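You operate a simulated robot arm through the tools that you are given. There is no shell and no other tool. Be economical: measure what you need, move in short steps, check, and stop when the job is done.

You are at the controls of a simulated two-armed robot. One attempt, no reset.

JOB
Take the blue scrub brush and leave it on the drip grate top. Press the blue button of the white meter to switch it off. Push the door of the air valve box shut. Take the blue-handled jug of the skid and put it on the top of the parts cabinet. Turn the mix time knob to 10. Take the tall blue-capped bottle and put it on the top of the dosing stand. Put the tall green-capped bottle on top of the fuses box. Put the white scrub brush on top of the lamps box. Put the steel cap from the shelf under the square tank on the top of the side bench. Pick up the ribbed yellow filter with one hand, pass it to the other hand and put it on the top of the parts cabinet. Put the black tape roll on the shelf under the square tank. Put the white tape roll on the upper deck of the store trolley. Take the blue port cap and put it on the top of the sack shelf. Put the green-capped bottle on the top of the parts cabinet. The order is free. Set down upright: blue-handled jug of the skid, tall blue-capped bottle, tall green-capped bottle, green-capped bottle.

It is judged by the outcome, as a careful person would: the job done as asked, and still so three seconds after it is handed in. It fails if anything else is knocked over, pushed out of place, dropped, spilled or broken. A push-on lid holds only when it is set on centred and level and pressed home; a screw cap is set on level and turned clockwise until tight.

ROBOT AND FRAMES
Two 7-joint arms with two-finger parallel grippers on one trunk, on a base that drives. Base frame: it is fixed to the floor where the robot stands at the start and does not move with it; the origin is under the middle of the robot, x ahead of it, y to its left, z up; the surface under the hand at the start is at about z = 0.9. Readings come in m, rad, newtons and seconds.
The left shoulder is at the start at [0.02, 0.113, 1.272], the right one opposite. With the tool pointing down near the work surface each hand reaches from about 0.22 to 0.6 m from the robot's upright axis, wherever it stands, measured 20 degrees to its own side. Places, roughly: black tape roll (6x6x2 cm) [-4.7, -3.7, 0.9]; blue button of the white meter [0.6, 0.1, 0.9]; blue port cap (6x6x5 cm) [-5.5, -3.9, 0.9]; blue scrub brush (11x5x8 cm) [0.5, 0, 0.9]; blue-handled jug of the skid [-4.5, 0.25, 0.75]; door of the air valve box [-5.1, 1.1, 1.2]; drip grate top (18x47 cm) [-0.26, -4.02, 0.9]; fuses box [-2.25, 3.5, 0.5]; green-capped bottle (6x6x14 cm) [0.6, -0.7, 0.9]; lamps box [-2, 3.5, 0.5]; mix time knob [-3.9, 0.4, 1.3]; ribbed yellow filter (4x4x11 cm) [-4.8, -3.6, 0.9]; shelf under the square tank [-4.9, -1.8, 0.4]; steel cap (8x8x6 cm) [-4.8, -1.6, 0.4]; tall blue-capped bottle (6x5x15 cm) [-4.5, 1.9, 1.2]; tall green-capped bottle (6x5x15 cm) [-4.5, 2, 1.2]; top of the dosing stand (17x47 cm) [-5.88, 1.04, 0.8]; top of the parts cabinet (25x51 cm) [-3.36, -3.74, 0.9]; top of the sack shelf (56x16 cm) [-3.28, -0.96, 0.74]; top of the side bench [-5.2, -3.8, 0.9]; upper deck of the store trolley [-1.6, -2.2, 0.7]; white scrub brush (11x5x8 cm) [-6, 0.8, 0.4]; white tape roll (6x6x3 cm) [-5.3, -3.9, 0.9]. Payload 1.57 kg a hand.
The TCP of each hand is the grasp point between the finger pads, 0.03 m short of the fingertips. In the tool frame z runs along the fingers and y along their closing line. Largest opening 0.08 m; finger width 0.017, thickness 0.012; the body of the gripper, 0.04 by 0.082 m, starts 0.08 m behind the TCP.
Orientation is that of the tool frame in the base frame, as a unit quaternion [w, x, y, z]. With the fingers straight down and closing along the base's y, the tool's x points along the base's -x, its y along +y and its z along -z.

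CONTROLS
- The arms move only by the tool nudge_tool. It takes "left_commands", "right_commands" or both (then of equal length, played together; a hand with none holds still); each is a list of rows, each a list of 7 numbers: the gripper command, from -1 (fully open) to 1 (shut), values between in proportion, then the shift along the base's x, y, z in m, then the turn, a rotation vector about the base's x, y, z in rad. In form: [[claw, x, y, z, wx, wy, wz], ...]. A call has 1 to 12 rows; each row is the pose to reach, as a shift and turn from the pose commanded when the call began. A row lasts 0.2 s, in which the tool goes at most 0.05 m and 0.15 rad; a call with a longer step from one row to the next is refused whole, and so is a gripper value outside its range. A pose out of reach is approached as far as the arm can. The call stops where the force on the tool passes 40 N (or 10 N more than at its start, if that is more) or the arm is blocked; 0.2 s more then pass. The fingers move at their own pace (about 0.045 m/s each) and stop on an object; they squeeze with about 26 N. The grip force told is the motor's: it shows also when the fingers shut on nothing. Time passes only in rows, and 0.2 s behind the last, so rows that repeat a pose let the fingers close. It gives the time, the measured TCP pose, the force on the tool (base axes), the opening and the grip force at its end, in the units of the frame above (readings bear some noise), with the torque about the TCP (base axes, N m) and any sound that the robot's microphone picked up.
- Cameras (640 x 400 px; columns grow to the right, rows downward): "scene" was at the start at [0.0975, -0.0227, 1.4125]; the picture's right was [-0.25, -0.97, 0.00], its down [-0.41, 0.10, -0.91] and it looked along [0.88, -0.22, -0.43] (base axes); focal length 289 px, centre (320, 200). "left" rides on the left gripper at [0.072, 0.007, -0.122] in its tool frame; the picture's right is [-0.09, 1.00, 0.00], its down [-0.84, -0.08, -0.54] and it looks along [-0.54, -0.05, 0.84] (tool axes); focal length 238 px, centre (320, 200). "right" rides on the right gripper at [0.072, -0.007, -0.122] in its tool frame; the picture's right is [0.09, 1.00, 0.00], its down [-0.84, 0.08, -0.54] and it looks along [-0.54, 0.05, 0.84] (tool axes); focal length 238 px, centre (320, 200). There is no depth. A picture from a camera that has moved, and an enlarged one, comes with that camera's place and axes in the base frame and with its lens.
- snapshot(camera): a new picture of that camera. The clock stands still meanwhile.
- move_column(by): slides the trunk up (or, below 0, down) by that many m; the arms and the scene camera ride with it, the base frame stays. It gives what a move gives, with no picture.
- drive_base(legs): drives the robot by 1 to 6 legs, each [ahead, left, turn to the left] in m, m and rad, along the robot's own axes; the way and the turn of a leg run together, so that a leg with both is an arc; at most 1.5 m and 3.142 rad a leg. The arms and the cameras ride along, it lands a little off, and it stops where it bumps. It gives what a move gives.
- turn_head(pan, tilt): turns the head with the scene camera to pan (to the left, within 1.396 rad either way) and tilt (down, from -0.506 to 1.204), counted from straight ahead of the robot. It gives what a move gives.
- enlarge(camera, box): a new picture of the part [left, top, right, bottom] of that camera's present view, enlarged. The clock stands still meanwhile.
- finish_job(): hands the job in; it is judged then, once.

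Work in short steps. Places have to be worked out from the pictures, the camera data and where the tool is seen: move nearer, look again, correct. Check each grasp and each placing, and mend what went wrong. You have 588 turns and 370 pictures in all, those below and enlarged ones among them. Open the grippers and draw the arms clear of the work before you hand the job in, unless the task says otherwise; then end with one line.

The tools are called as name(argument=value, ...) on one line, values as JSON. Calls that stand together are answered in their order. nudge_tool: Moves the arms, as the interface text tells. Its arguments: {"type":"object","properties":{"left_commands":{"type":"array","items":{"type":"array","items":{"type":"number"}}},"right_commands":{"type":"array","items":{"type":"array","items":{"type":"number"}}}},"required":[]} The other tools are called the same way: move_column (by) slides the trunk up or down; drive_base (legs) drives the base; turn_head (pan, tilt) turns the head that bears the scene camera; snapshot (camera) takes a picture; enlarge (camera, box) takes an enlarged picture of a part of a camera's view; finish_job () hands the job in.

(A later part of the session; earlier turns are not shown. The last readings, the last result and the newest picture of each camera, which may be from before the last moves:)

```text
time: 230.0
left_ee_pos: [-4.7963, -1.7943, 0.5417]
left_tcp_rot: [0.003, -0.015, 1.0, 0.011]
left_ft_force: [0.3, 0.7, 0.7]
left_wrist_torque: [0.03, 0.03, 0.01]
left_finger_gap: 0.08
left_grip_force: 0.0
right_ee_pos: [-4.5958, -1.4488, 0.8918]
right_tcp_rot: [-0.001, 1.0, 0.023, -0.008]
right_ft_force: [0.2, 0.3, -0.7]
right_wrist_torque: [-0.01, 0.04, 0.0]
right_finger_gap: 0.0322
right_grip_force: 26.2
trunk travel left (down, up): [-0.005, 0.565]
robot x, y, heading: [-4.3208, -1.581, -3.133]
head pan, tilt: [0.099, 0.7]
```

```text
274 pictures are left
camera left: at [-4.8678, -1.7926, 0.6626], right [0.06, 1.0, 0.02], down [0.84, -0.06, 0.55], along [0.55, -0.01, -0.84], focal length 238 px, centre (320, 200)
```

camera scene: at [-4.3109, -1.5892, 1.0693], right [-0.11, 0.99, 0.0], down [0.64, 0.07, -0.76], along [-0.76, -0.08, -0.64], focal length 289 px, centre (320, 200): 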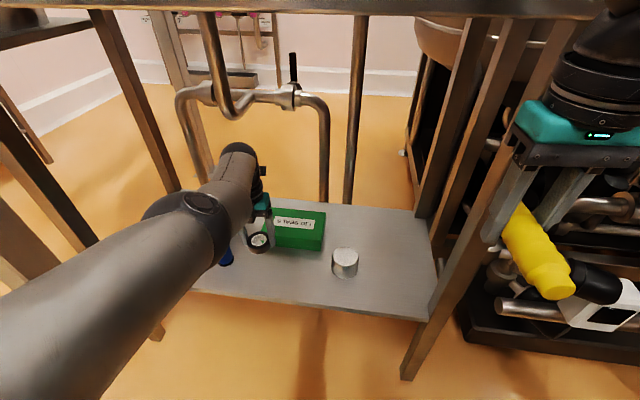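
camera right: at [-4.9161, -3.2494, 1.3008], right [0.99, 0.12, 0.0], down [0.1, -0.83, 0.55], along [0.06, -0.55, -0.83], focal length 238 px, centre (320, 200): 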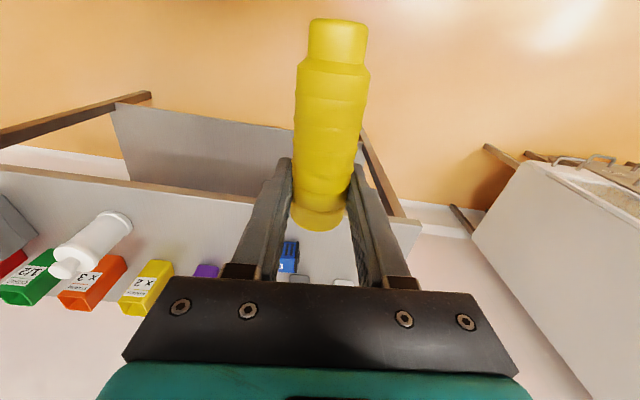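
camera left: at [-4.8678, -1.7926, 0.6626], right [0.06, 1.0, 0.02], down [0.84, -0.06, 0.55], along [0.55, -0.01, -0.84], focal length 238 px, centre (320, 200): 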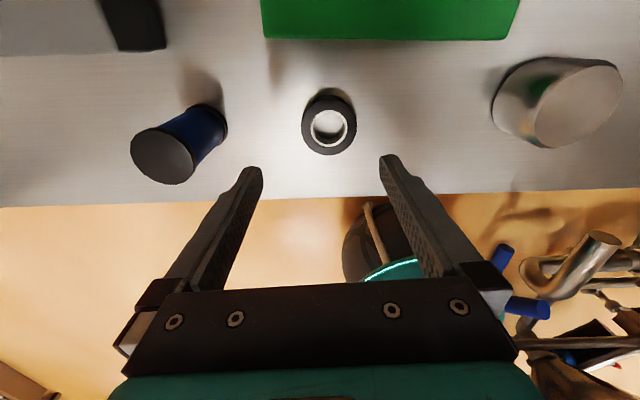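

The tape rests on the shelf. Now a closer look at the steel cap while I'm here.

turn_head(pan=-0.05, tilt=0.75)

enlarge(camera="scene", box=[200, 120, 440, 300])

enlarge(camera="left", box=[440, 20, 640, 180])

```text
time: 230.7
left_ee_pos: [-4.7965, -1.7913, 0.5405]
left_tcp_rot: [0.001, -0.016, 1.0, 0.013]
left_ft_force: [-0.3, 0.1, -1.4]
left_wrist_torque: [0.01, 0.03, -0.03]
left_finger_gap: 0.0799
left_grip_force: 0.1
right_ee_pos: [-4.5964, -1.4485, 0.8905]
right_tcp_rot: [-0.001, 1.0, 0.023, -0.008]
right_ft_force: [-0.5, -0.9, -0.6]
right_wrist_torque: [-0.04, 0.01, -0.01]
right_finger_gap: 0.0325
right_grip_force: 26.1
trunk travel left (down, up): [-0.005, 0.565]
robot x, y, heading: [-4.3232, -1.5792, -3.137]
head pan, tilt: [-0.051, 0.75]
```

```text
2.22 times, centred on (320, 210) of scene
camera zoom: at [-4.4175, -1.577, 1.065], right [0.04, 1.0, 0.0], down [0.68, -0.03, -0.73], along [-0.73, 0.03, -0.68], focal length 642 px, centre (320, 178)
```

zoom: 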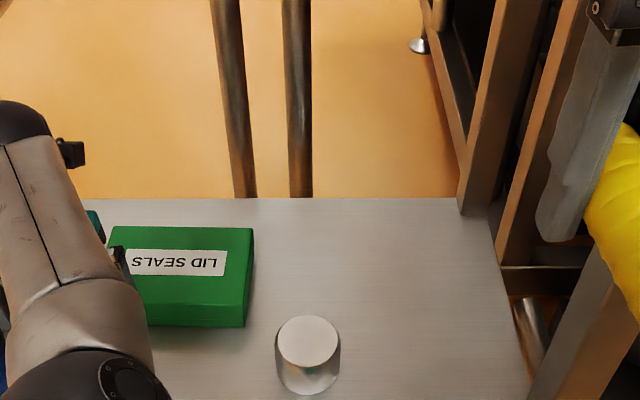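

```text
2.50 times, centred on (540, 100) of left
camera zoom: at [-4.8685, -1.7918, 0.6631], right [0.06, 1.0, 0.03], down [0.84, -0.06, 0.54], along [0.54, -0.01, -0.84], focal length 596 px, centre (-230, 450)
```

zoom: 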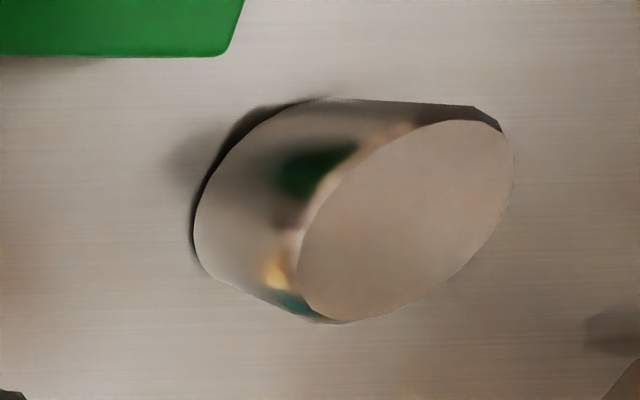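

The cap is about 7.1 cm across, centred near [-4.817, -1.575]: it fits an 8 cm opening. I'll bring the open left hand above it.

nudge_tool(left_commands=[[-1, 0, 0.04, 0.01, 0, 0, 0], [-1, -0.005, 0.08, 0.02, 0, 0, 0], [-1, -0.01, 0.12, 0.02, 0, 0, 0], [-1, -0.015, 0.16, 0.02, 0, 0, 0], [-1, -0.02, 0.2, 0.02, 0, 0, 0], [-1, -0.02, 0.216, 0.02, 0, 0, 0]])

snapshot(camera="left")

snapshot(camera="scene")

```text
time: 232.3
left_ee_pos: [-4.8176, -1.7313, 0.5668]
left_tcp_rot: [-0.01, -0.044, 0.999, -0.015]
left_ft_force: [-0.2, 0.2, -0.3]
left_wrist_torque: [0.03, 0.02, 0.0]
left_finger_gap: 0.0798
left_grip_force: 0.1
left hand out of reach, approached as far as the arm can: row 3, 4, 5, 6
right_ee_pos: [-4.596, -1.4485, 0.8918]
right_tcp_rot: [-0.001, 1.0, 0.024, -0.008]
right_ft_force: [1.1, -0.6, -0.6]
right_wrist_torque: [0.01, 0.03, 0.02]
right_finger_gap: 0.0325
right_grip_force: 26.2
trunk travel left (down, up): [-0.005, 0.565]
robot x, y, heading: [-4.3236, -1.582, -3.138]
head pan, tilt: [-0.051, 0.75]
stopped in row 6 (left hand): the arm was blocked; the commanded pose is now the measured one
```

```text
271 pictures are left
camera left: at [-4.8867, -1.7278, 0.6905], right [0.0, 1.0, -0.03], down [0.85, 0.01, 0.53], along [0.53, -0.03, -0.85], focal length 238 px, centre (320, 200)
```

left: 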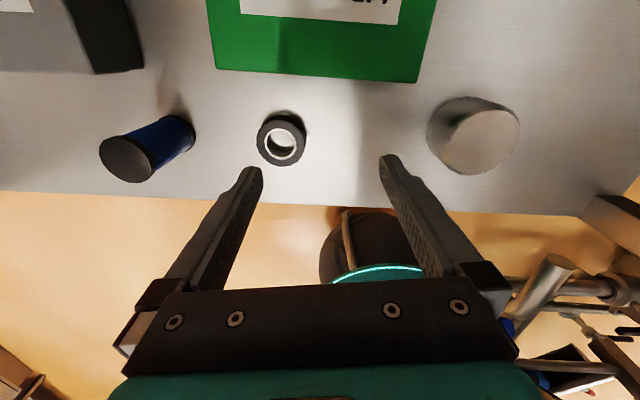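

```text
270 pictures are left
camera scene: at [-4.4175, -1.5771, 1.065], right [0.04, 1.0, 0.0], down [0.68, -0.03, -0.73], along [-0.73, 0.03, -0.68], focal length 289 px, centre (320, 200)
```

scene: 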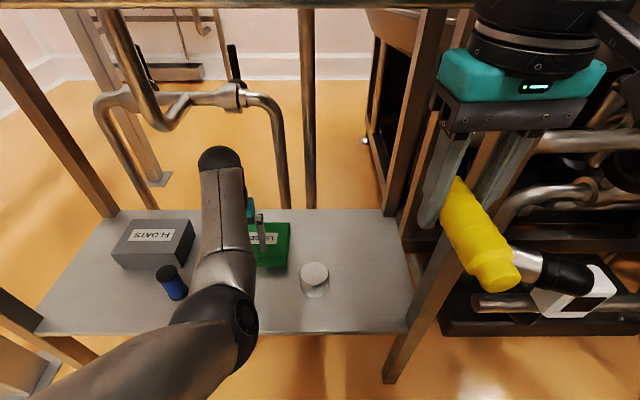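

The inward elbow limits reach to the right. I'll ease the hand back left 5 cm and shift the base right 0.205 m instead.

nudge_tool(left_commands=[[-1, 0.005, -0.025, 0.0, 0.0, 0, 0.04], [-1, 0.005, -0.05, 0.0, -0.03, 0, 0.07]])

drive_base(legs=[[0, -0.205, 0]])

snapshot(camera="left")

snapshot(camera="scene")

```text
time: 232.9
left_ee_pos: [-4.812, -1.7774, 0.5669]
left_tcp_rot: [-0.009, -0.076, 0.997, -0.027]
left_ft_force: [-0.6, 0.3, 0.9]
left_wrist_torque: [0.01, -0.04, -0.04]
left_finger_gap: 0.0802
left_grip_force: 0.1
right_ee_pos: [-4.5959, -1.4477, 0.8915]
right_tcp_rot: [-0.001, 1.0, 0.024, -0.008]
right_ft_force: [0.3, 0.0, 0.6]
right_wrist_torque: [-0.03, 0.03, -0.01]
right_finger_gap: 0.0325
right_grip_force: 26.1
trunk travel left (down, up): [-0.005, 0.565]
robot x, y, heading: [-4.3216, -1.5854, -3.131]
head pan, tilt: [-0.051, 0.75]
```

```text
time: 234.3
left_ee_pos: [-4.8137, -1.6371, 0.5672]
left_tcp_rot: [-0.009, -0.073, 0.997, -0.026]
left_ft_force: [-0.7, 0.1, 0.1]
left_wrist_torque: [-0.03, 0.0, -0.01]
left_finger_gap: 0.0799
left_grip_force: 0.1
right_ee_pos: [-4.5965, -1.3085, 0.8912]
right_tcp_rot: [-0.002, 1.0, 0.02, -0.008]
right_ft_force: [0.1, -0.1, -0.1]
right_wrist_torque: [0.03, 0.03, -0.02]
right_finger_gap: 0.0324
right_grip_force: 25.9
trunk travel left (down, up): [-0.005, 0.565]
robot x, y, heading: [-4.3248, -1.445, -3.137]
head pan, tilt: [-0.051, 0.75]
stopped in leg 1: the robot was blocked; the commanded pose is now the measured one
```

```text
269 pictures are left
camera left: at [-4.8833, -1.6335, 0.6903], right [-0.06, 1.0, -0.05], down [0.85, 0.07, 0.53], along [0.53, -0.02, -0.85], focal length 238 px, centre (320, 200)
```

left: 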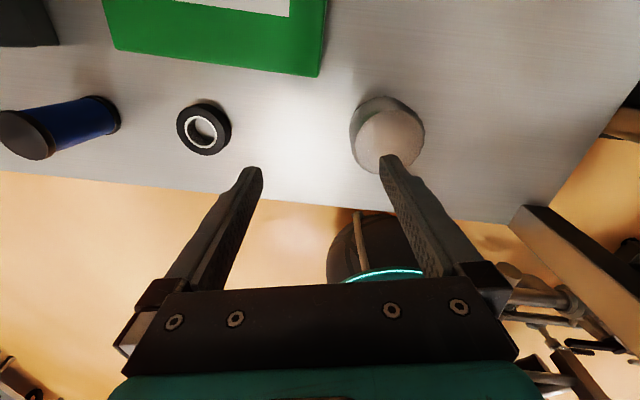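

```text
268 pictures are left
camera scene: at [-4.4189, -1.4386, 1.065], right [0.04, 1.0, 0.0], down [0.68, -0.03, -0.73], along [-0.73, 0.03, -0.68], focal length 289 px, centre (320, 200)
```

scene: 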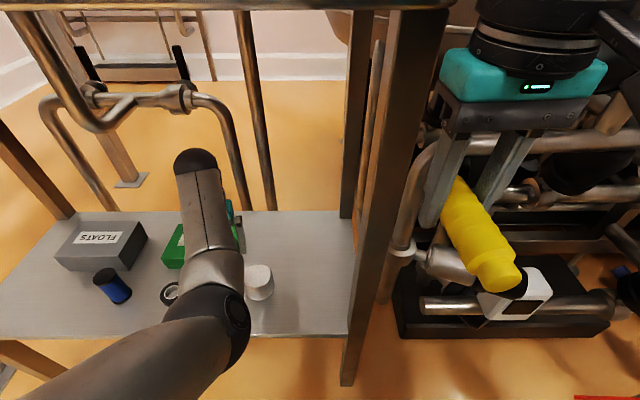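

The base touched something on the right. I'll rotate the base slightly right instead, which swings the left hand over the cap, and level the tool.

drive_base(legs=[[0, 0, -0.11]])

nudge_tool(left_commands=[[-1, 0, 0.0, 0.0, 0.053, 0, 0]])

snapshot(camera="left")

```text
time: 235.2
left_ee_pos: [-4.831, -1.5835, 0.5655]
left_tcp_rot: [-0.01, -0.02, 0.999, -0.026]
left_ft_force: [-0.8, -0.2, -0.2]
left_wrist_torque: [-0.01, 0.0, -0.02]
left_finger_gap: 0.08
left_grip_force: 0.0
right_ee_pos: [-4.5813, -1.281, 0.8918]
right_tcp_rot: [-0.003, 0.999, -0.033, -0.008]
right_ft_force: [0.4, 1.0, -0.3]
right_wrist_torque: [0.01, -0.01, 0.0]
right_finger_gap: 0.0323
right_grip_force: 25.9
trunk travel left (down, up): [-0.005, 0.565]
robot x, y, heading: [-4.3243, -1.4436, 3.039]
head pan, tilt: [-0.051, 0.75]
```

```text
time: 235.6
left_ee_pos: [-4.8313, -1.5828, 0.5664]
left_tcp_rot: [-0.01, -0.019, 1.0, 0.001]
left_ft_force: [0.3, -0.4, 0.1]
left_wrist_torque: [-0.01, -0.01, 0.01]
left_finger_gap: 0.0796
left_grip_force: 0.1
right_ee_pos: [-4.5807, -1.2802, 0.8904]
right_tcp_rot: [-0.002, 0.999, -0.033, -0.007]
right_ft_force: [0.4, -0.1, 0.3]
right_wrist_torque: [0.01, 0.01, 0.0]
right_finger_gap: 0.0323
right_grip_force: 26.1
trunk travel left (down, up): [-0.005, 0.565]
robot x, y, heading: [-4.3235, -1.4382, 3.039]
head pan, tilt: [-0.051, 0.75]
```

```text
267 pictures are left
camera left: at [-4.9008, -1.5785, 0.69], right [0.05, 1.0, 0.0], down [0.85, -0.05, 0.53], along [0.52, -0.03, -0.85], focal length 238 px, centre (320, 200)
```

left: 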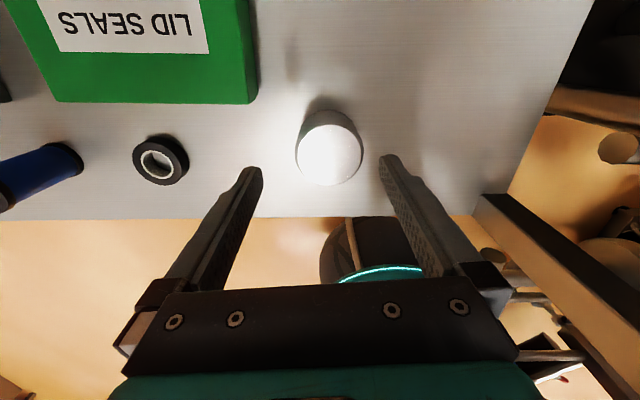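

Cap centre at [-4.811, -1.572], top z ≈ 0.447. Align and lower to just above the cap, then check.

nudge_tool(left_commands=[[-1, 0.02, 0.011, -0.02, 0.0, 0, 0], [-1, 0.02, 0.011, -0.05, 0, 0, 0], [-1, 0.02, 0.011, -0.075, 0, 0, 0]])

snapshot(camera="left")

```text
time: 236.4
left_ee_pos: [-4.8125, -1.5833, 0.4897]
left_tcp_rot: [-0.01, -0.023, 1.0, -0.007]
left_ft_force: [-0.3, -0.2, -0.5]
left_wrist_torque: [0.0, -0.01, -0.01]
left_finger_gap: 0.0802
left_grip_force: 0.1
right_ee_pos: [-4.5816, -1.2799, 0.8908]
right_tcp_rot: [-0.002, 0.999, -0.034, -0.009]
right_ft_force: [-0.2, 0.0, -0.4]
right_wrist_torque: [-0.01, -0.02, -0.03]
right_finger_gap: 0.0321
right_grip_force: 25.7
trunk travel left (down, up): [-0.005, 0.565]
robot x, y, heading: [-4.3214, -1.4411, 3.04]
head pan, tilt: [-0.051, 0.75]
```

```text
266 pictures are left
camera left: at [-4.8811, -1.5784, 0.6132], right [0.04, 1.0, -0.02], down [0.85, -0.03, 0.53], along [0.53, -0.04, -0.85], focal length 238 px, centre (320, 200)
```

left: 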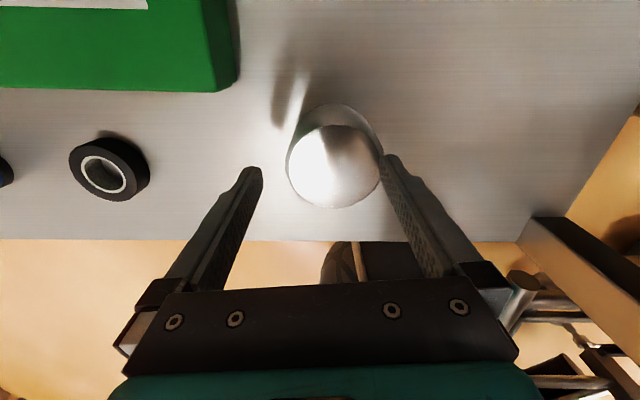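

The cap is about 1 cm further right than the hand's midline; a tiny base turn will fix that.

drive_base(legs=[[0, 0, -0.02]])

snapshot(camera="left")

```text
time: 237.2
left_ee_pos: [-4.8152, -1.5722, 0.4924]
left_tcp_rot: [-0.009, -0.015, 1.0, -0.005]
left_ft_force: [-0.1, -0.2, 0.9]
left_wrist_torque: [-0.01, 0.03, -0.01]
left_finger_gap: 0.08
left_grip_force: 0.0
right_ee_pos: [-4.578, -1.2753, 0.8903]
right_tcp_rot: [-0.002, 0.999, -0.043, -0.008]
right_ft_force: [0.6, -0.8, -0.7]
right_wrist_torque: [-0.01, 0.03, -0.01]
right_finger_gap: 0.0321
right_grip_force: 25.9
trunk travel left (down, up): [-0.005, 0.565]
robot x, y, heading: [-4.3258, -1.4452, 3.016]
head pan, tilt: [-0.051, 0.75]
```

```text
265 pictures are left
camera left: at [-4.8849, -1.5673, 0.6153], right [0.06, 1.0, -0.01], down [0.85, -0.05, 0.52], along [0.52, -0.04, -0.85], focal length 238 px, centre (320, 200)
```

left: 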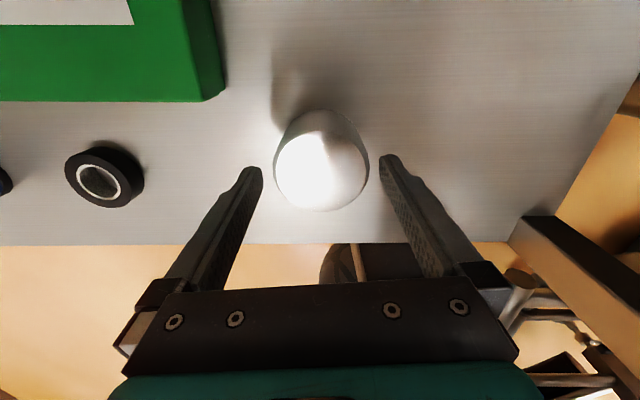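

Centred now. Lower over the cap, close and lift slightly.

nudge_tool(left_commands=[[-1, 0.003, 0, -0.015, 0, 0, 0], [-1, 0.004, 0, -0.03, 0, 0, 0], [-1, 0.004, 0, -0.042, 0, 0, 0], [0, 0.004, 0, -0.042, 0, 0, 0], [1, 0.004, 0, -0.042, 0, 0, 0], [1, 0.004, 0, -0.042, 0, 0, 0], [1, 0.004, 0, -0.01, 0, 0, 0], [1, 0.004, 0, 0.03, 0, 0, 0], [1, 0.004, 0, 0.07, 0, 0, 0]])

snapshot(camera="left")

```text
time: 239.4
left_ee_pos: [-4.8175, -1.6261, 0.5703]
left_tcp_rot: [-0.02, -0.045, 0.998, -0.034]
left_ft_force: [-0.4, 0.7, -1.4]
left_wrist_torque: [0.02, -0.02, 0.0]
left_finger_gap: 0.0732
left_grip_force: 26.0
right_ee_pos: [-4.5785, -1.2744, 0.8906]
right_tcp_rot: [-0.002, 0.999, -0.044, -0.008]
right_ft_force: [-0.3, -0.1, -1.1]
right_wrist_torque: [0.0, 0.02, -0.03]
right_finger_gap: 0.0326
right_grip_force: 25.3
trunk travel left (down, up): [-0.005, 0.565]
robot x, y, heading: [-4.323, -1.4462, 3.021]
head pan, tilt: [-0.051, 0.75]
stopped in row 9 (left hand): the arm was blocked; the commanded pose is now the measured one
```

```text
264 pictures are left
camera left: at [-4.885, -1.6175, 0.694], right [0.0, 1.0, -0.07], down [0.86, 0.04, 0.51], along [0.51, -0.06, -0.86], focal length 238 px, centre (320, 200)
```

left: 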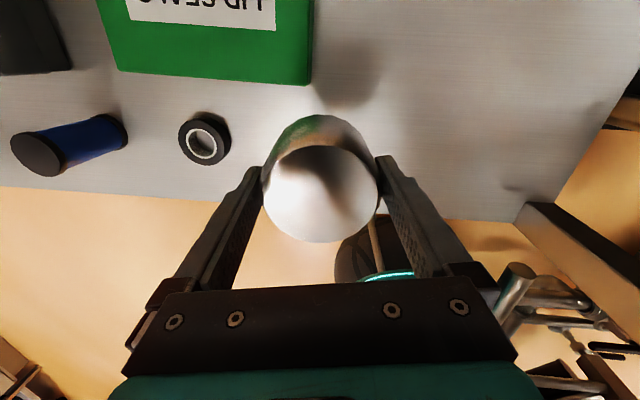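

Steel cap held (gap 0.073). Back straight out from under the tank, then raise the trunk.

drive_base(legs=[[-0.35, 0, 0]])

move_column(by=0.32)

snapshot(camera="scene")

```text
time: 241.8
left_ee_pos: [-4.4689, -1.6705, 0.5689]
left_tcp_rot: [-0.018, -0.046, 0.998, -0.035]
left_ft_force: [0.4, -0.2, -1.4]
left_wrist_torque: [0.01, -0.04, 0.01]
left_finger_gap: 0.0734
left_grip_force: 25.6
right_ee_pos: [-4.2298, -1.3203, 0.8904]
right_tcp_rot: [-0.002, 0.999, -0.043, -0.007]
right_ft_force: [-0.5, 0.1, -0.5]
right_wrist_torque: [-0.02, 0.01, -0.02]
right_finger_gap: 0.0324
right_grip_force: 25.7
trunk travel left (down, up): [-0.005, 0.565]
robot x, y, heading: [-3.9747, -1.4872, 3.022]
head pan, tilt: [-0.051, 0.75]
stopped in leg 1: the robot was blocked; the commanded pose is now the measured one
```

```text
time: 245.0
left_ee_pos: [-4.4683, -1.6698, 0.8898]
left_tcp_rot: [-0.019, -0.046, 0.998, -0.037]
left_ft_force: [0.1, 0.7, -0.8]
left_wrist_torque: [-0.04, 0.0, -0.02]
left_finger_gap: 0.0733
left_grip_force: 26.2
right_ee_pos: [-4.2279, -1.3185, 1.2116]
right_tcp_rot: [-0.002, 0.999, -0.043, -0.008]
right_ft_force: [-0.6, 0.4, -0.4]
right_wrist_torque: [-0.01, 0.01, 0.01]
right_finger_gap: 0.032
right_grip_force: 26.3
trunk travel left (down, up): [-0.325, 0.245]
robot x, y, heading: [-3.9721, -1.4898, 3.009]
head pan, tilt: [-0.051, 0.75]
```

```text
263 pictures are left
camera scene: at [-4.0683, -1.471, 1.3849], right [0.18, 0.98, 0.0], down [0.67, -0.12, -0.73], along [-0.72, 0.13, -0.68], focal length 289 px, centre (320, 200)
```

scene: 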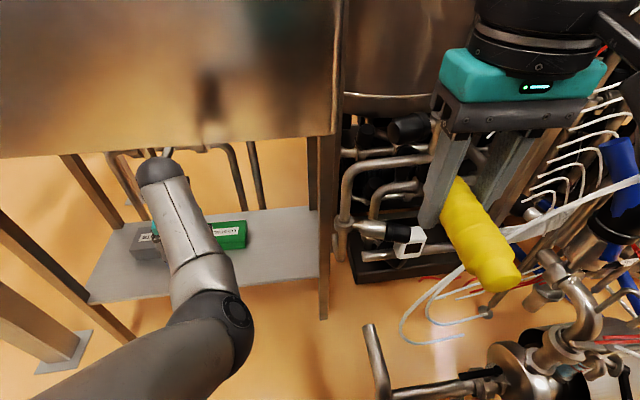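

Moving south between tank and corridor, then turning to face the side bench.

drive_base(legs=[[0, 0, 0.13], [0, 1.3, 0], [0, 0, 1.571], [0, -0.9, 0]])

turn_head(pan=0.0, tilt=0.6)

snapshot(camera="scene")

```text
time: 260.5
left_ee_pos: [-4.6232, -3.2904, 0.8888]
left_tcp_rot: [-0.014, 0.781, -0.623, 0.038]
left_ft_force: [0.1, 0.1, -1.5]
left_wrist_torque: [0.0, 0.04, 0.01]
left_finger_gap: 0.0733
left_grip_force: 26.1
right_ee_pos: [-5.005, -3.0977, 1.211]
right_tcp_rot: [0.004, 0.691, 0.723, -0.007]
right_ft_force: [0.0, 0.7, -1.1]
right_wrist_torque: [0.01, 0.0, -0.01]
right_finger_gap: 0.0323
right_grip_force: 26.5
trunk travel left (down, up): [-0.325, 0.245]
robot x, y, heading: [-4.8692, -2.8247, -1.565]
head pan, tilt: [-0.051, 0.75]
```

```text
time: 261.2
left_ee_pos: [-4.6235, -3.2902, 0.8898]
left_tcp_rot: [-0.013, 0.781, -0.624, 0.039]
left_ft_force: [-0.4, 0.4, -2.0]
left_wrist_torque: [0.03, 0.0, -0.01]
left_finger_gap: 0.0731
left_grip_force: 26.2
right_ee_pos: [-5.0042, -3.0981, 1.2109]
right_tcp_rot: [0.004, 0.691, 0.723, -0.007]
right_ft_force: [-0.1, -0.6, -1.1]
right_wrist_torque: [0.0, 0.02, -0.06]
right_finger_gap: 0.0324
right_grip_force: 25.9
trunk travel left (down, up): [-0.325, 0.245]
robot x, y, heading: [-4.8732, -2.8239, -1.568]
head pan, tilt: [0.0, 0.6]
```

```text
262 pictures are left
camera scene: at [-4.8727, -2.9232, 1.3978], right [-1.0, -0.01, 0.0], down [0.0, 0.57, -0.82], along [0.01, -0.82, -0.57], focal length 289 px, centre (320, 200)
```

scene: 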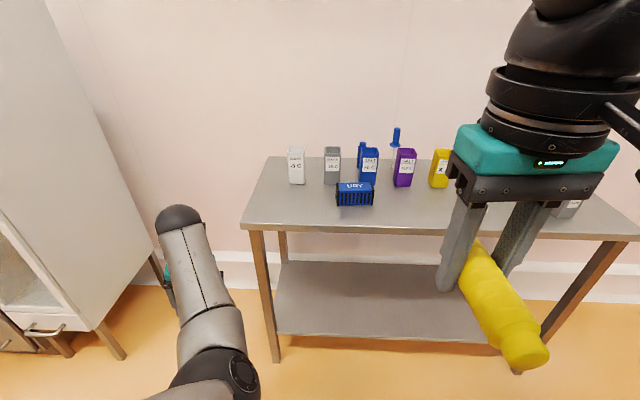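

I'll raise and level the left hand, then drive so the cap comes over the free front-left corner of the bench (about [-4.72, -3.68]).

nudge_tool(left_commands=[[1, 0, 0, 0.04, 0.014, 0.038, 0], [1, 0, 0, 0.08, 0.028, 0.077, 0], [1, 0, 0, 0.12, 0.028, 0.077, 0], [1, 0, 0, 0.16, 0.028, 0.077, 0]])

drive_base(legs=[[0, -0.1, 0], [0.38, 0, 0]])

snapshot(camera="scene")

snapshot(camera="left")

```text
time: 262.2
left_ee_pos: [-4.6228, -3.2891, 1.0499]
left_tcp_rot: [-0.001, 0.782, -0.623, -0.001]
left_ft_force: [-0.7, -0.3, -1.7]
left_wrist_torque: [-0.02, 0.01, -0.01]
left_finger_gap: 0.0733
left_grip_force: 25.7
right_ee_pos: [-5.0042, -3.0984, 1.2112]
right_tcp_rot: [0.005, 0.691, 0.723, -0.007]
right_ft_force: [-0.1, 0.2, 0.1]
right_wrist_torque: [-0.01, -0.02, -0.02]
right_finger_gap: 0.0325
right_grip_force: 26.4
trunk travel left (down, up): [-0.325, 0.245]
robot x, y, heading: [-4.8706, -2.8248, -1.565]
head pan, tilt: [0.0, 0.6]
```

```text
time: 265.3
left_ee_pos: [-4.7219, -3.6736, 1.0489]
left_tcp_rot: [-0.001, 0.78, -0.626, -0.001]
left_ft_force: [-0.3, -0.2, -0.6]
left_wrist_torque: [-0.01, 0.0, 0.02]
left_finger_gap: 0.0733
left_grip_force: 26.0
right_ee_pos: [-5.1023, -3.4792, 1.2108]
right_tcp_rot: [0.004, 0.693, 0.721, -0.007]
right_ft_force: [0.3, -0.6, -0.9]
right_wrist_torque: [-0.02, 0.02, 0.03]
right_finger_gap: 0.0322
right_grip_force: 25.9
trunk travel left (down, up): [-0.325, 0.245]
robot x, y, heading: [-4.9656, -3.2041, -1.572]
head pan, tilt: [0.0, 0.6]
```

```text
261 pictures are left
camera scene: at [-4.9695, -3.3047, 1.3978], right [-1.0, 0.0, 0.0], down [0.0, 0.57, -0.82], along [0.0, -0.82, -0.57], focal length 289 px, centre (320, 200)
```

scene: 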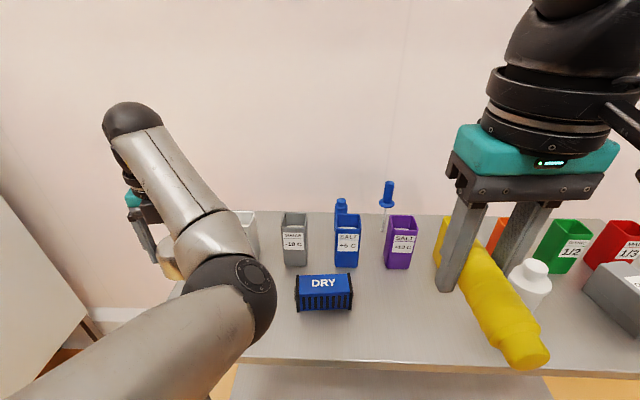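

```text
260 pictures are left
camera left: at [-4.712, -3.745, 1.1708], right [-0.99, -0.12, 0.0], down [-0.1, 0.83, 0.54], along [-0.07, 0.54, -0.84], focal length 238 px, centre (320, 200)
```

left: 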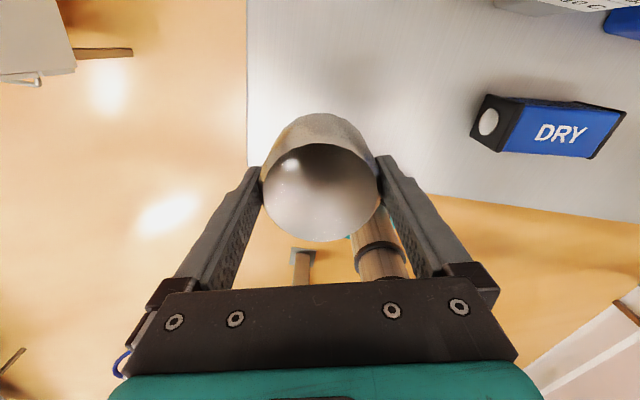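

The cap is over the bench corner, 5–9 cm inside its edges. I'll lower it in steps to contact, without moving further back (the camera side faces the sugar boxes).

nudge_tool(left_commands=[[1, -0.01, 0, -0.04, 0, 0, 0], [1, -0.01, 0, -0.08, 0, 0, 0], [1, -0.01, 0, -0.115, 0, 0, 0], [1, -0.01, 0, -0.128, 0, 0, 0], [1, -0.01, 0, -0.136, 0, 0, 0], [1, -0.01, 0, -0.142, 0, 0, 0], [1, -0.01, 0, -0.148, 0, 0, 0]])

snapshot(camera="left")

```text
time: 266.9
left_ee_pos: [-4.7272, -3.6785, 0.9106]
left_tcp_rot: [0.005, 0.781, -0.625, 0.008]
left_ft_force: [-0.9, 1.7, 9.8]
left_wrist_torque: [-0.2, 0.31, -0.01]
left_finger_gap: 0.0731
left_grip_force: 25.7
right_ee_pos: [-5.1025, -3.4762, 1.211]
right_tcp_rot: [0.005, 0.693, 0.721, -0.007]
right_ft_force: [0.4, -0.4, -0.9]
right_wrist_torque: [-0.02, 0.03, -0.03]
right_finger_gap: 0.0322
right_grip_force: 26.3
trunk travel left (down, up): [-0.325, 0.245]
robot x, y, heading: [-4.9687, -3.2048, -1.569]
head pan, tilt: [0.0, 0.6]
```

```text
259 pictures are left
camera left: at [-4.7177, -3.7468, 1.0334], right [-0.99, -0.13, 0.0], down [-0.11, 0.84, 0.53], along [-0.07, 0.52, -0.85], focal length 238 px, centre (320, 200)
```

left: 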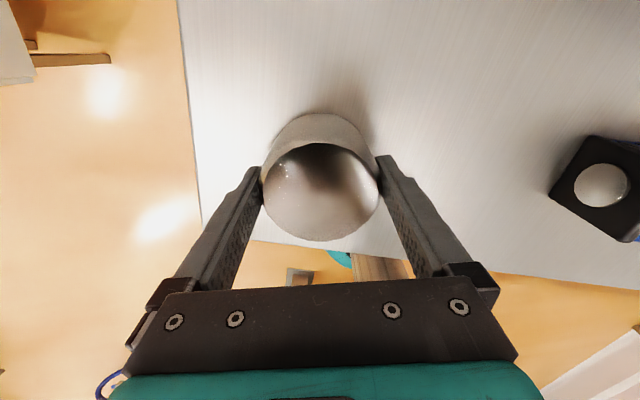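

Contact. Open and rise.

nudge_tool(left_commands=[[0.6, 0, 0, -0.002, 0, 0, 0], [-1, 0, 0, -0.002, 0, 0, 0], [-1, 0, 0, 0, 0, 0, 0], [-1, 0, 0, 0.03, 0, 0, 0], [-1, 0, 0, 0.07, 0, 0, 0], [-1, 0, 0, 0.11, 0, 0, 0], [-1, 0, 0.0, 0.14, 0, 0, 0]])

snapshot(camera="left")

```text
time: 268.5
left_ee_pos: [-4.7321, -3.672, 1.0406]
left_tcp_rot: [0.001, 0.779, -0.627, 0.0]
left_ft_force: [0.1, -1.0, -0.4]
left_wrist_torque: [0.01, -0.02, 0.02]
left_finger_gap: 0.0802
left_grip_force: 0.2
right_ee_pos: [-5.1021, -3.4777, 1.2115]
right_tcp_rot: [0.005, 0.692, 0.721, -0.007]
right_ft_force: [0.3, 0.1, -0.4]
right_wrist_torque: [0.01, 0.03, -0.01]
right_finger_gap: 0.0325
right_grip_force: 25.6
trunk travel left (down, up): [-0.325, 0.245]
robot x, y, heading: [-4.9651, -3.202, -1.572]
head pan, tilt: [0.0, 0.6]
```

```text
258 pictures are left
camera left: at [-4.722, -3.7434, 1.1637], right [-0.99, -0.12, 0.0], down [-0.1, 0.83, 0.54], along [-0.07, 0.54, -0.84], focal length 238 px, centre (320, 200)
```

left: 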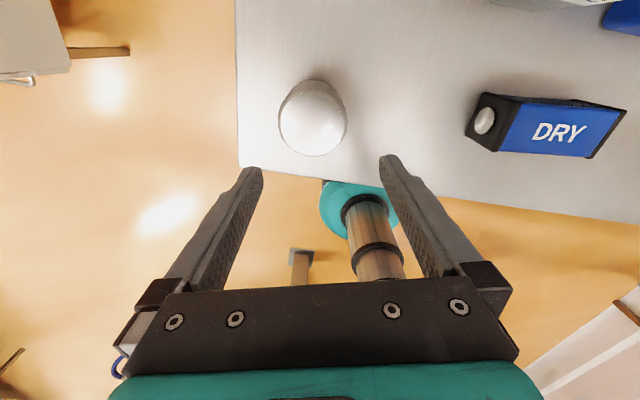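

Steel cap is on the side bench. Now I'll back out into open floor and work the left arm around a loop (forward → side → down → forward) to bring its elbow back outside.

drive_base(legs=[[-0.38, 0, 0], [0, 0.9, 0]])

nudge_tool(left_commands=[[-1, 0.04, 0.01, 0, 0, 0, 0], [-1, 0.08, 0.03, 0, 0, 0, 0], [-1, 0.12, 0.05, 0, 0, 0, 0], [-1, 0.15, 0.08, 0, 0, 0, 0], [-1, 0.18, 0.11, 0, 0, 0, 0], [-1, 0.2, 0.15, 0, 0, 0, 0], [-1, 0.21, 0.19, 0, 0, 0, 0], [-1, 0.21, 0.23, 0, 0, 0, 0], [-1, 0.21, 0.27, 0, 0, 0, 0], [-1, 0.21, 0.31, 0, 0, 0, 0]])

nudge_tool(left_commands=[[-1, -0.02, 0, -0.04, 0, 0, 0], [-1, -0.04, 0, -0.08, 0, 0, 0], [-1, -0.06, 0, -0.12, 0, 0, 0], [-1, -0.08, 0, -0.16, 0, 0, 0], [-1, -0.1, 0, -0.2, 0, 0, 0], [-1, -0.12, 0, -0.24, 0, 0, 0], [-1, -0.13, 0, -0.28, 0, 0, 0], [-1, -0.14, 0, -0.32, 0, 0, 0], [-1, -0.14, 0, -0.36, 0, 0, 0]])

turn_head(pan=0.7, tilt=0.8)

snapshot(camera="scene")

```text
time: 275.3
left_ee_pos: [-3.8282, -3.2845, 1.0411]
left_tcp_rot: [-0.001, 0.781, -0.625, 0.0]
left_ft_force: [0.3, 0.0, 0.3]
left_wrist_torque: [0.01, 0.0, -0.01]
left_finger_gap: 0.0798
left_grip_force: 0.0
right_ee_pos: [-4.2008, -3.0902, 1.2117]
right_tcp_rot: [0.004, 0.692, 0.722, -0.007]
right_ft_force: [0.0, -0.1, -0.3]
right_wrist_torque: [-0.03, -0.01, 0.03]
right_finger_gap: 0.0325
right_grip_force: 25.8
trunk travel left (down, up): [-0.325, 0.245]
robot x, y, heading: [-4.0687, -2.8175, -1.566]
head pan, tilt: [0.0, 0.6]
```

```text
time: 277.5
left_ee_pos: [-3.6184, -2.9719, 1.0425]
left_tcp_rot: [-0.001, 0.78, -0.625, -0.001]
left_ft_force: [0.2, -0.2, -1.3]
left_wrist_torque: [0.0, 0.02, -0.02]
left_finger_gap: 0.0801
left_grip_force: 0.1
right_ee_pos: [-4.2021, -3.0915, 1.2114]
right_tcp_rot: [0.005, 0.692, 0.722, -0.007]
right_ft_force: [0.1, 0.7, -2.1]
right_wrist_torque: [-0.06, -0.02, -0.03]
right_finger_gap: 0.0325
right_grip_force: 25.5
trunk travel left (down, up): [-0.325, 0.245]
robot x, y, heading: [-4.0715, -2.822, -1.567]
head pan, tilt: [0.0, 0.6]
```

```text
time: 279.5
left_ee_pos: [-3.7582, -2.9742, 0.6802]
left_tcp_rot: [-0.001, 0.781, -0.625, 0.0]
left_ft_force: [0.1, 0.2, -0.2]
left_wrist_torque: [-0.02, 0.05, 0.03]
left_finger_gap: 0.0799
left_grip_force: 0.2
right_ee_pos: [-4.2013, -3.0914, 1.211]
right_tcp_rot: [0.005, 0.692, 0.722, -0.007]
right_ft_force: [0.2, 0.3, -1.4]
right_wrist_torque: [0.0, -0.02, -0.01]
right_finger_gap: 0.0325
right_grip_force: 26.1
trunk travel left (down, up): [-0.325, 0.245]
robot x, y, heading: [-4.0603, -2.8178, -1.567]
head pan, tilt: [0.0, 0.6]
```

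```text
time: 280.6
left_ee_pos: [-3.7598, -2.9724, 0.6808]
left_tcp_rot: [-0.001, 0.781, -0.625, -0.001]
left_ft_force: [0.0, 0.0, -0.8]
left_wrist_torque: [-0.02, 0.01, -0.01]
left_finger_gap: 0.0802
left_grip_force: 0.1
right_ee_pos: [-4.2024, -3.0905, 1.2119]
right_tcp_rot: [0.004, 0.692, 0.722, -0.007]
right_ft_force: [0.0, -0.3, -0.1]
right_wrist_torque: [-0.02, -0.03, -0.01]
right_finger_gap: 0.0323
right_grip_force: 25.7
trunk travel left (down, up): [-0.325, 0.245]
robot x, y, heading: [-4.0647, -2.8195, -1.569]
head pan, tilt: [0.7, 0.799]
```

```text
257 pictures are left
camera scene: at [-4.0176, -2.8899, 1.381], right [-0.76, -0.65, 0.0], down [-0.46, 0.55, -0.7], along [0.45, -0.53, -0.72], focal length 289 px, centre (320, 200)
```

scene: 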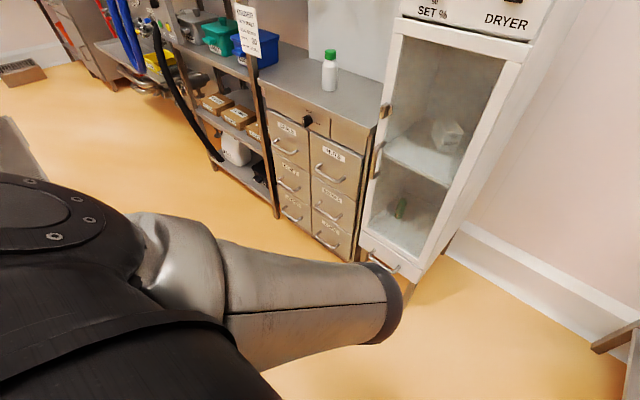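

The elbow points forward above the hanging hand. Now bring the hand forward at low height (elbow should go up), then swing to the side again.

nudge_tool(left_commands=[[-1, 0, -0.045, -0.01, 0, 0, 0], [-1, 0, -0.09, -0.02, 0, 0, 0], [-1, 0, -0.135, -0.02, 0, 0, 0], [-1, 0, -0.18, -0.02, 0, 0, 0], [-1, 0, -0.225, -0.02, 0, 0, 0], [-1, 0, -0.27, 0, 0, 0, 0], [-1, 0, -0.31, 0.01, 0, 0, 0], [-1, 0, -0.34, 0.03, 0, 0, 0], [-1, 0, -0.34, 0.07, 0, 0, 0], [-1, 0, -0.34, 0.11, 0, 0, 0], [-1, 0, -0.34, 0.15, 0, 0, 0]])

turn_head(pan=0.5, tilt=0.6)

snapshot(camera="scene")

```text
time: 282.9
left_ee_pos: [-3.7556, -3.3107, 0.8313]
left_tcp_rot: [0.001, 0.78, -0.626, -0.001]
left_ft_force: [-0.2, 0.1, 0.4]
left_wrist_torque: [-0.01, 0.07, 0.01]
left_finger_gap: 0.0798
left_grip_force: 0.1
left hand out of reach, approached as far as the arm can: row 6, 7, 8, 9
right_ee_pos: [-4.2023, -3.0902, 1.2109]
right_tcp_rot: [0.004, 0.692, 0.722, -0.007]
right_ft_force: [0.3, -0.1, -0.3]
right_wrist_torque: [-0.01, 0.0, 0.0]
right_finger_gap: 0.0324
right_grip_force: 26.1
trunk travel left (down, up): [-0.325, 0.245]
robot x, y, heading: [-4.0678, -2.821, -1.571]
head pan, tilt: [0.7, 0.799]
```

```text
time: 283.7
left_ee_pos: [-3.7549, -3.3121, 0.8307]
left_tcp_rot: [-0.001, 0.781, -0.625, 0.0]
left_ft_force: [0.0, -0.2, 0.2]
left_wrist_torque: [0.04, -0.01, 0.0]
left_finger_gap: 0.0802
left_grip_force: 0.1
right_ee_pos: [-4.2015, -3.0917, 1.2102]
right_tcp_rot: [0.005, 0.692, 0.722, -0.007]
right_ft_force: [-0.2, -0.4, -0.6]
right_wrist_torque: [-0.02, 0.01, 0.01]
right_finger_gap: 0.0324
right_grip_force: 25.6
trunk travel left (down, up): [-0.325, 0.245]
robot x, y, heading: [-4.0685, -2.8182, -1.564]
head pan, tilt: [0.499, 0.6]
```

```text
256 pictures are left
camera scene: at [-4.0271, -2.9057, 1.3979], right [-0.88, -0.48, 0.0], down [-0.27, 0.5, -0.82], along [0.4, -0.72, -0.57], focal length 289 px, centre (320, 200)
```

scene: 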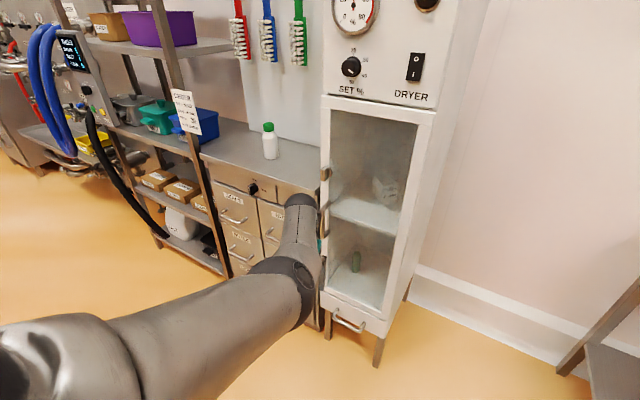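

Nearly straight; I'll pull the hand in and up a little to see which way the elbow bends.

nudge_tool(left_commands=[[-1, -0.01, 0.03, 0.03, 0, 0, 0], [-1, -0.02, 0.06, 0.06, 0, 0, 0], [-1, -0.03, 0.09, 0.09, 0, 0, 0], [-1, -0.04, 0.12, 0.12, 0, 0, 0]])

snapshot(camera="scene")

```text
time: 284.9
left_ee_pos: [-3.7559, -3.1947, 0.9703]
left_tcp_rot: [-0.01, 0.799, -0.6, 0.033]
left_ft_force: [0.7, 0.2, -0.5]
left_wrist_torque: [-0.02, 0.02, -0.01]
left_finger_gap: 0.0801
left_grip_force: 0.2
right_ee_pos: [-4.2008, -3.091, 1.2095]
right_tcp_rot: [0.005, 0.691, 0.723, -0.007]
right_ft_force: [-0.6, 1.0, -0.4]
right_wrist_torque: [0.01, 0.04, 0.01]
right_finger_gap: 0.0322
right_grip_force: 25.4
trunk travel left (down, up): [-0.325, 0.245]
robot x, y, heading: [-4.0679, -2.8181, -1.567]
head pan, tilt: [0.499, 0.6]
stopped in row 4 (left hand): the arm was blocked; the commanded pose is now the measured one
```

```text
255 pictures are left
camera scene: at [-4.0267, -2.9061, 1.3979], right [-0.88, -0.48, 0.0], down [-0.27, 0.5, -0.82], along [0.4, -0.72, -0.57], focal length 289 px, centre (320, 200)
```

scene: 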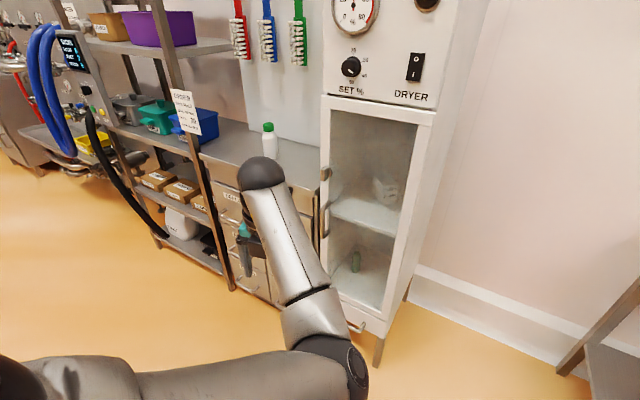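

The elbow is now in-low rather than in-high, so the loop works. I'll run it again.

nudge_tool(left_commands=[[-1, 0.04, 0.0, 0, 0, 0, 0], [-1, 0.08, 0.02, 0, 0, 0, 0], [-1, 0.12, 0.04, 0, 0, 0, 0], [-1, 0.15, 0.07, 0, 0, 0, 0], [-1, 0.17, 0.11, 0, 0, 0, 0], [-1, 0.18, 0.15, 0, 0, 0, 0], [-1, 0.18, 0.19, 0, 0, 0, 0], [-1, 0.18, 0.22, 0, 0, 0, 0]])

nudge_tool(left_commands=[[-1, -0.02, 0, -0.04, 0, 0, 0], [-1, -0.04, 0, -0.08, 0, 0, 0], [-1, -0.06, 0, -0.12, 0, 0, 0], [-1, -0.08, 0, -0.16, 0, 0, 0], [-1, -0.1, 0, -0.2, 0, 0, 0], [-1, -0.12, 0, -0.24, 0, 0, 0], [-1, -0.13, 0, -0.28, 0, 0, 0], [-1, -0.14, 0, -0.32, 0, 0, 0]])

nudge_tool(left_commands=[[-1, 0, -0.045, -0.01, 0, 0, 0], [-1, 0, -0.09, -0.01, 0, 0, 0], [-1, 0, -0.135, -0.01, 0, 0, 0], [-1, 0, -0.18, 0, 0, 0, 0], [-1, 0, -0.22, 0.02, 0, 0, 0], [-1, 0, -0.25, 0.05, 0, 0, 0], [-1, 0, -0.27, 0.09, 0, 0, 0], [-1, 0, -0.27, 0.13, 0, 0, 0], [-1, 0, -0.27, 0.17, 0, 0, 0]])

snapshot(camera="scene")

```text
time: 286.7
left_ee_pos: [-3.5756, -2.9755, 0.9686]
left_tcp_rot: [-0.008, 0.798, -0.602, 0.03]
left_ft_force: [0.1, -0.6, -0.4]
left_wrist_torque: [0.0, -0.01, -0.01]
left_finger_gap: 0.0798
left_grip_force: 0.0
right_ee_pos: [-4.201, -3.091, 1.2112]
right_tcp_rot: [0.005, 0.692, 0.722, -0.007]
right_ft_force: [0.1, -0.6, -0.7]
right_wrist_torque: [0.0, 0.0, 0.0]
right_finger_gap: 0.0322
right_grip_force: 25.6
trunk travel left (down, up): [-0.325, 0.245]
robot x, y, heading: [-4.0649, -2.8182, -1.566]
head pan, tilt: [0.499, 0.6]
```

```text
time: 288.5
left_ee_pos: [-3.7172, -2.9743, 0.6472]
left_tcp_rot: [-0.008, 0.798, -0.602, 0.03]
left_ft_force: [0.2, 0.8, -0.5]
left_wrist_torque: [-0.02, -0.01, -0.03]
left_finger_gap: 0.0803
left_grip_force: 0.0
right_ee_pos: [-4.2014, -3.0903, 1.2116]
right_tcp_rot: [0.004, 0.691, 0.723, -0.007]
right_ft_force: [-0.3, 0.8, -1.1]
right_wrist_torque: [0.03, 0.0, -0.02]
right_finger_gap: 0.0321
right_grip_force: 25.8
trunk travel left (down, up): [-0.325, 0.245]
robot x, y, heading: [-4.0656, -2.8179, -1.567]
head pan, tilt: [0.499, 0.6]
```

```text
time: 290.5
left_ee_pos: [-3.7151, -3.2457, 0.8206]
left_tcp_rot: [-0.008, 0.798, -0.601, 0.03]
left_ft_force: [0.5, -0.6, 0.5]
left_wrist_torque: [0.01, -0.01, 0.03]
left_finger_gap: 0.0801
left_grip_force: 0.0
right_ee_pos: [-4.2021, -3.091, 1.2113]
right_tcp_rot: [0.004, 0.693, 0.721, -0.006]
right_ft_force: [0.2, 1.0, -0.7]
right_wrist_torque: [-0.02, 0.01, 0.0]
right_finger_gap: 0.0323
right_grip_force: 26.0
trunk travel left (down, up): [-0.325, 0.245]
robot x, y, heading: [-4.0724, -2.8148, -1.564]
head pan, tilt: [0.499, 0.6]
```

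```text
254 pictures are left
camera scene: at [-4.0273, -2.9058, 1.3979], right [-0.88, -0.48, 0.0], down [-0.27, 0.49, -0.83], along [0.4, -0.72, -0.56], focal length 289 px, centre (320, 200)
```

scene: 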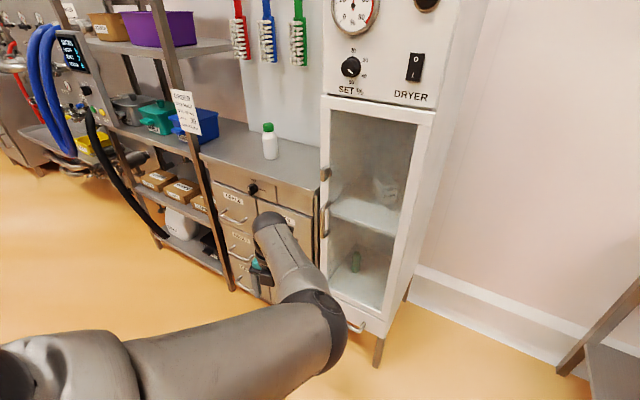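

The loop alone didn't change the posture. With the hand hanging below the shoulder, yawing the tool should drag the elbow round; I'll go there and yaw far.

nudge_tool(left_commands=[[-1, 0, 0.045, -0.01, 0, 0, 0], [-1, 0, 0.09, -0.02, 0, 0, 0], [-1, -0.01, 0.135, -0.03, 0, 0, 0], [-1, -0.02, 0.18, -0.05, 0, 0, 0], [-1, -0.03, 0.22, -0.08, 0, 0, 0], [-1, -0.04, 0.26, -0.11, 0, 0, 0], [-1, -0.05, 0.29, -0.14, 0, 0, 0], [-1, -0.06, 0.31, -0.16, 0, 0, 0]])

nudge_tool(left_commands=[[-1, 0, 0, 0, 0, 0, 0.14], [-1, 0, 0, 0, 0, 0, 0.28], [-1, 0, 0, 0, 0, 0, 0.42], [-1, 0, 0, 0, 0, 0, 0.56], [-1, 0, 0, 0, 0, 0, 0.7], [-1, 0, 0, 0, 0, 0, 0.84], [-1, 0, 0, 0, 0, 0, 0.98], [-1, 0, 0, 0, 0, 0, 1.12], [-1, 0, 0, 0, 0, 0, 1.26], [-1, 0, 0, 0, 0, 0, 1.4], [-1, 0, 0, 0, 0, 0, 1.54]])

turn_head(pan=0.9, tilt=0.7)

snapshot(camera="scene")

```text
refused: row 4 steps farther than a row can; nothing moved
```

```text
time: 292.9
left_ee_pos: [-3.7571, -3.0884, 0.8015]
left_tcp_rot: [-0.008, 0.993, 0.117, 0.018]
left_ft_force: [-1.5, 0.3, -0.4]
left_wrist_torque: [-0.04, -0.09, 0.04]
left_finger_gap: 0.0802
left_grip_force: 0.1
left hand out of reach, approached as far as the arm can: row 5, 6, 7, 8, 9, 10, 11
right_ee_pos: [-4.2049, -3.0913, 1.2112]
right_tcp_rot: [0.005, 0.692, 0.722, -0.006]
right_ft_force: [-0.1, 0.2, -0.3]
right_wrist_torque: [-0.03, -0.06, 0.01]
right_finger_gap: 0.0322
right_grip_force: 26.1
trunk travel left (down, up): [-0.325, 0.245]
robot x, y, heading: [-4.0672, -2.8181, -1.562]
head pan, tilt: [0.499, 0.6]
```

```text
time: 293.8
left_ee_pos: [-3.7544, -3.0896, 0.7989]
left_tcp_rot: [-0.009, 0.993, 0.116, 0.016]
left_ft_force: [0.4, -0.9, 0.0]
left_wrist_torque: [-0.03, 0.01, -0.04]
left_finger_gap: 0.0801
left_grip_force: 0.1
right_ee_pos: [-4.2012, -3.0916, 1.2105]
right_tcp_rot: [0.004, 0.692, 0.722, -0.007]
right_ft_force: [-0.4, -0.3, -0.5]
right_wrist_torque: [0.0, -0.04, 0.02]
right_finger_gap: 0.0323
right_grip_force: 25.7
trunk travel left (down, up): [-0.325, 0.245]
robot x, y, heading: [-4.0712, -2.8172, -1.565]
head pan, tilt: [0.901, 0.7]
```

```text
253 pictures are left
camera scene: at [-4.0028, -2.8809, 1.3893], right [-0.62, -0.79, 0.0], down [-0.51, 0.4, -0.77], along [0.6, -0.47, -0.64], focal length 289 px, centre (320, 200)
```

scene: 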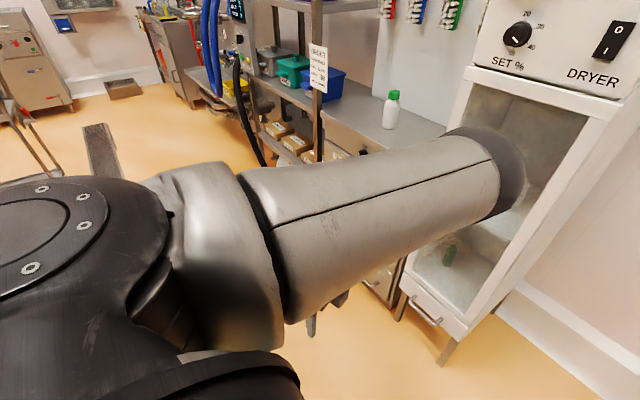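

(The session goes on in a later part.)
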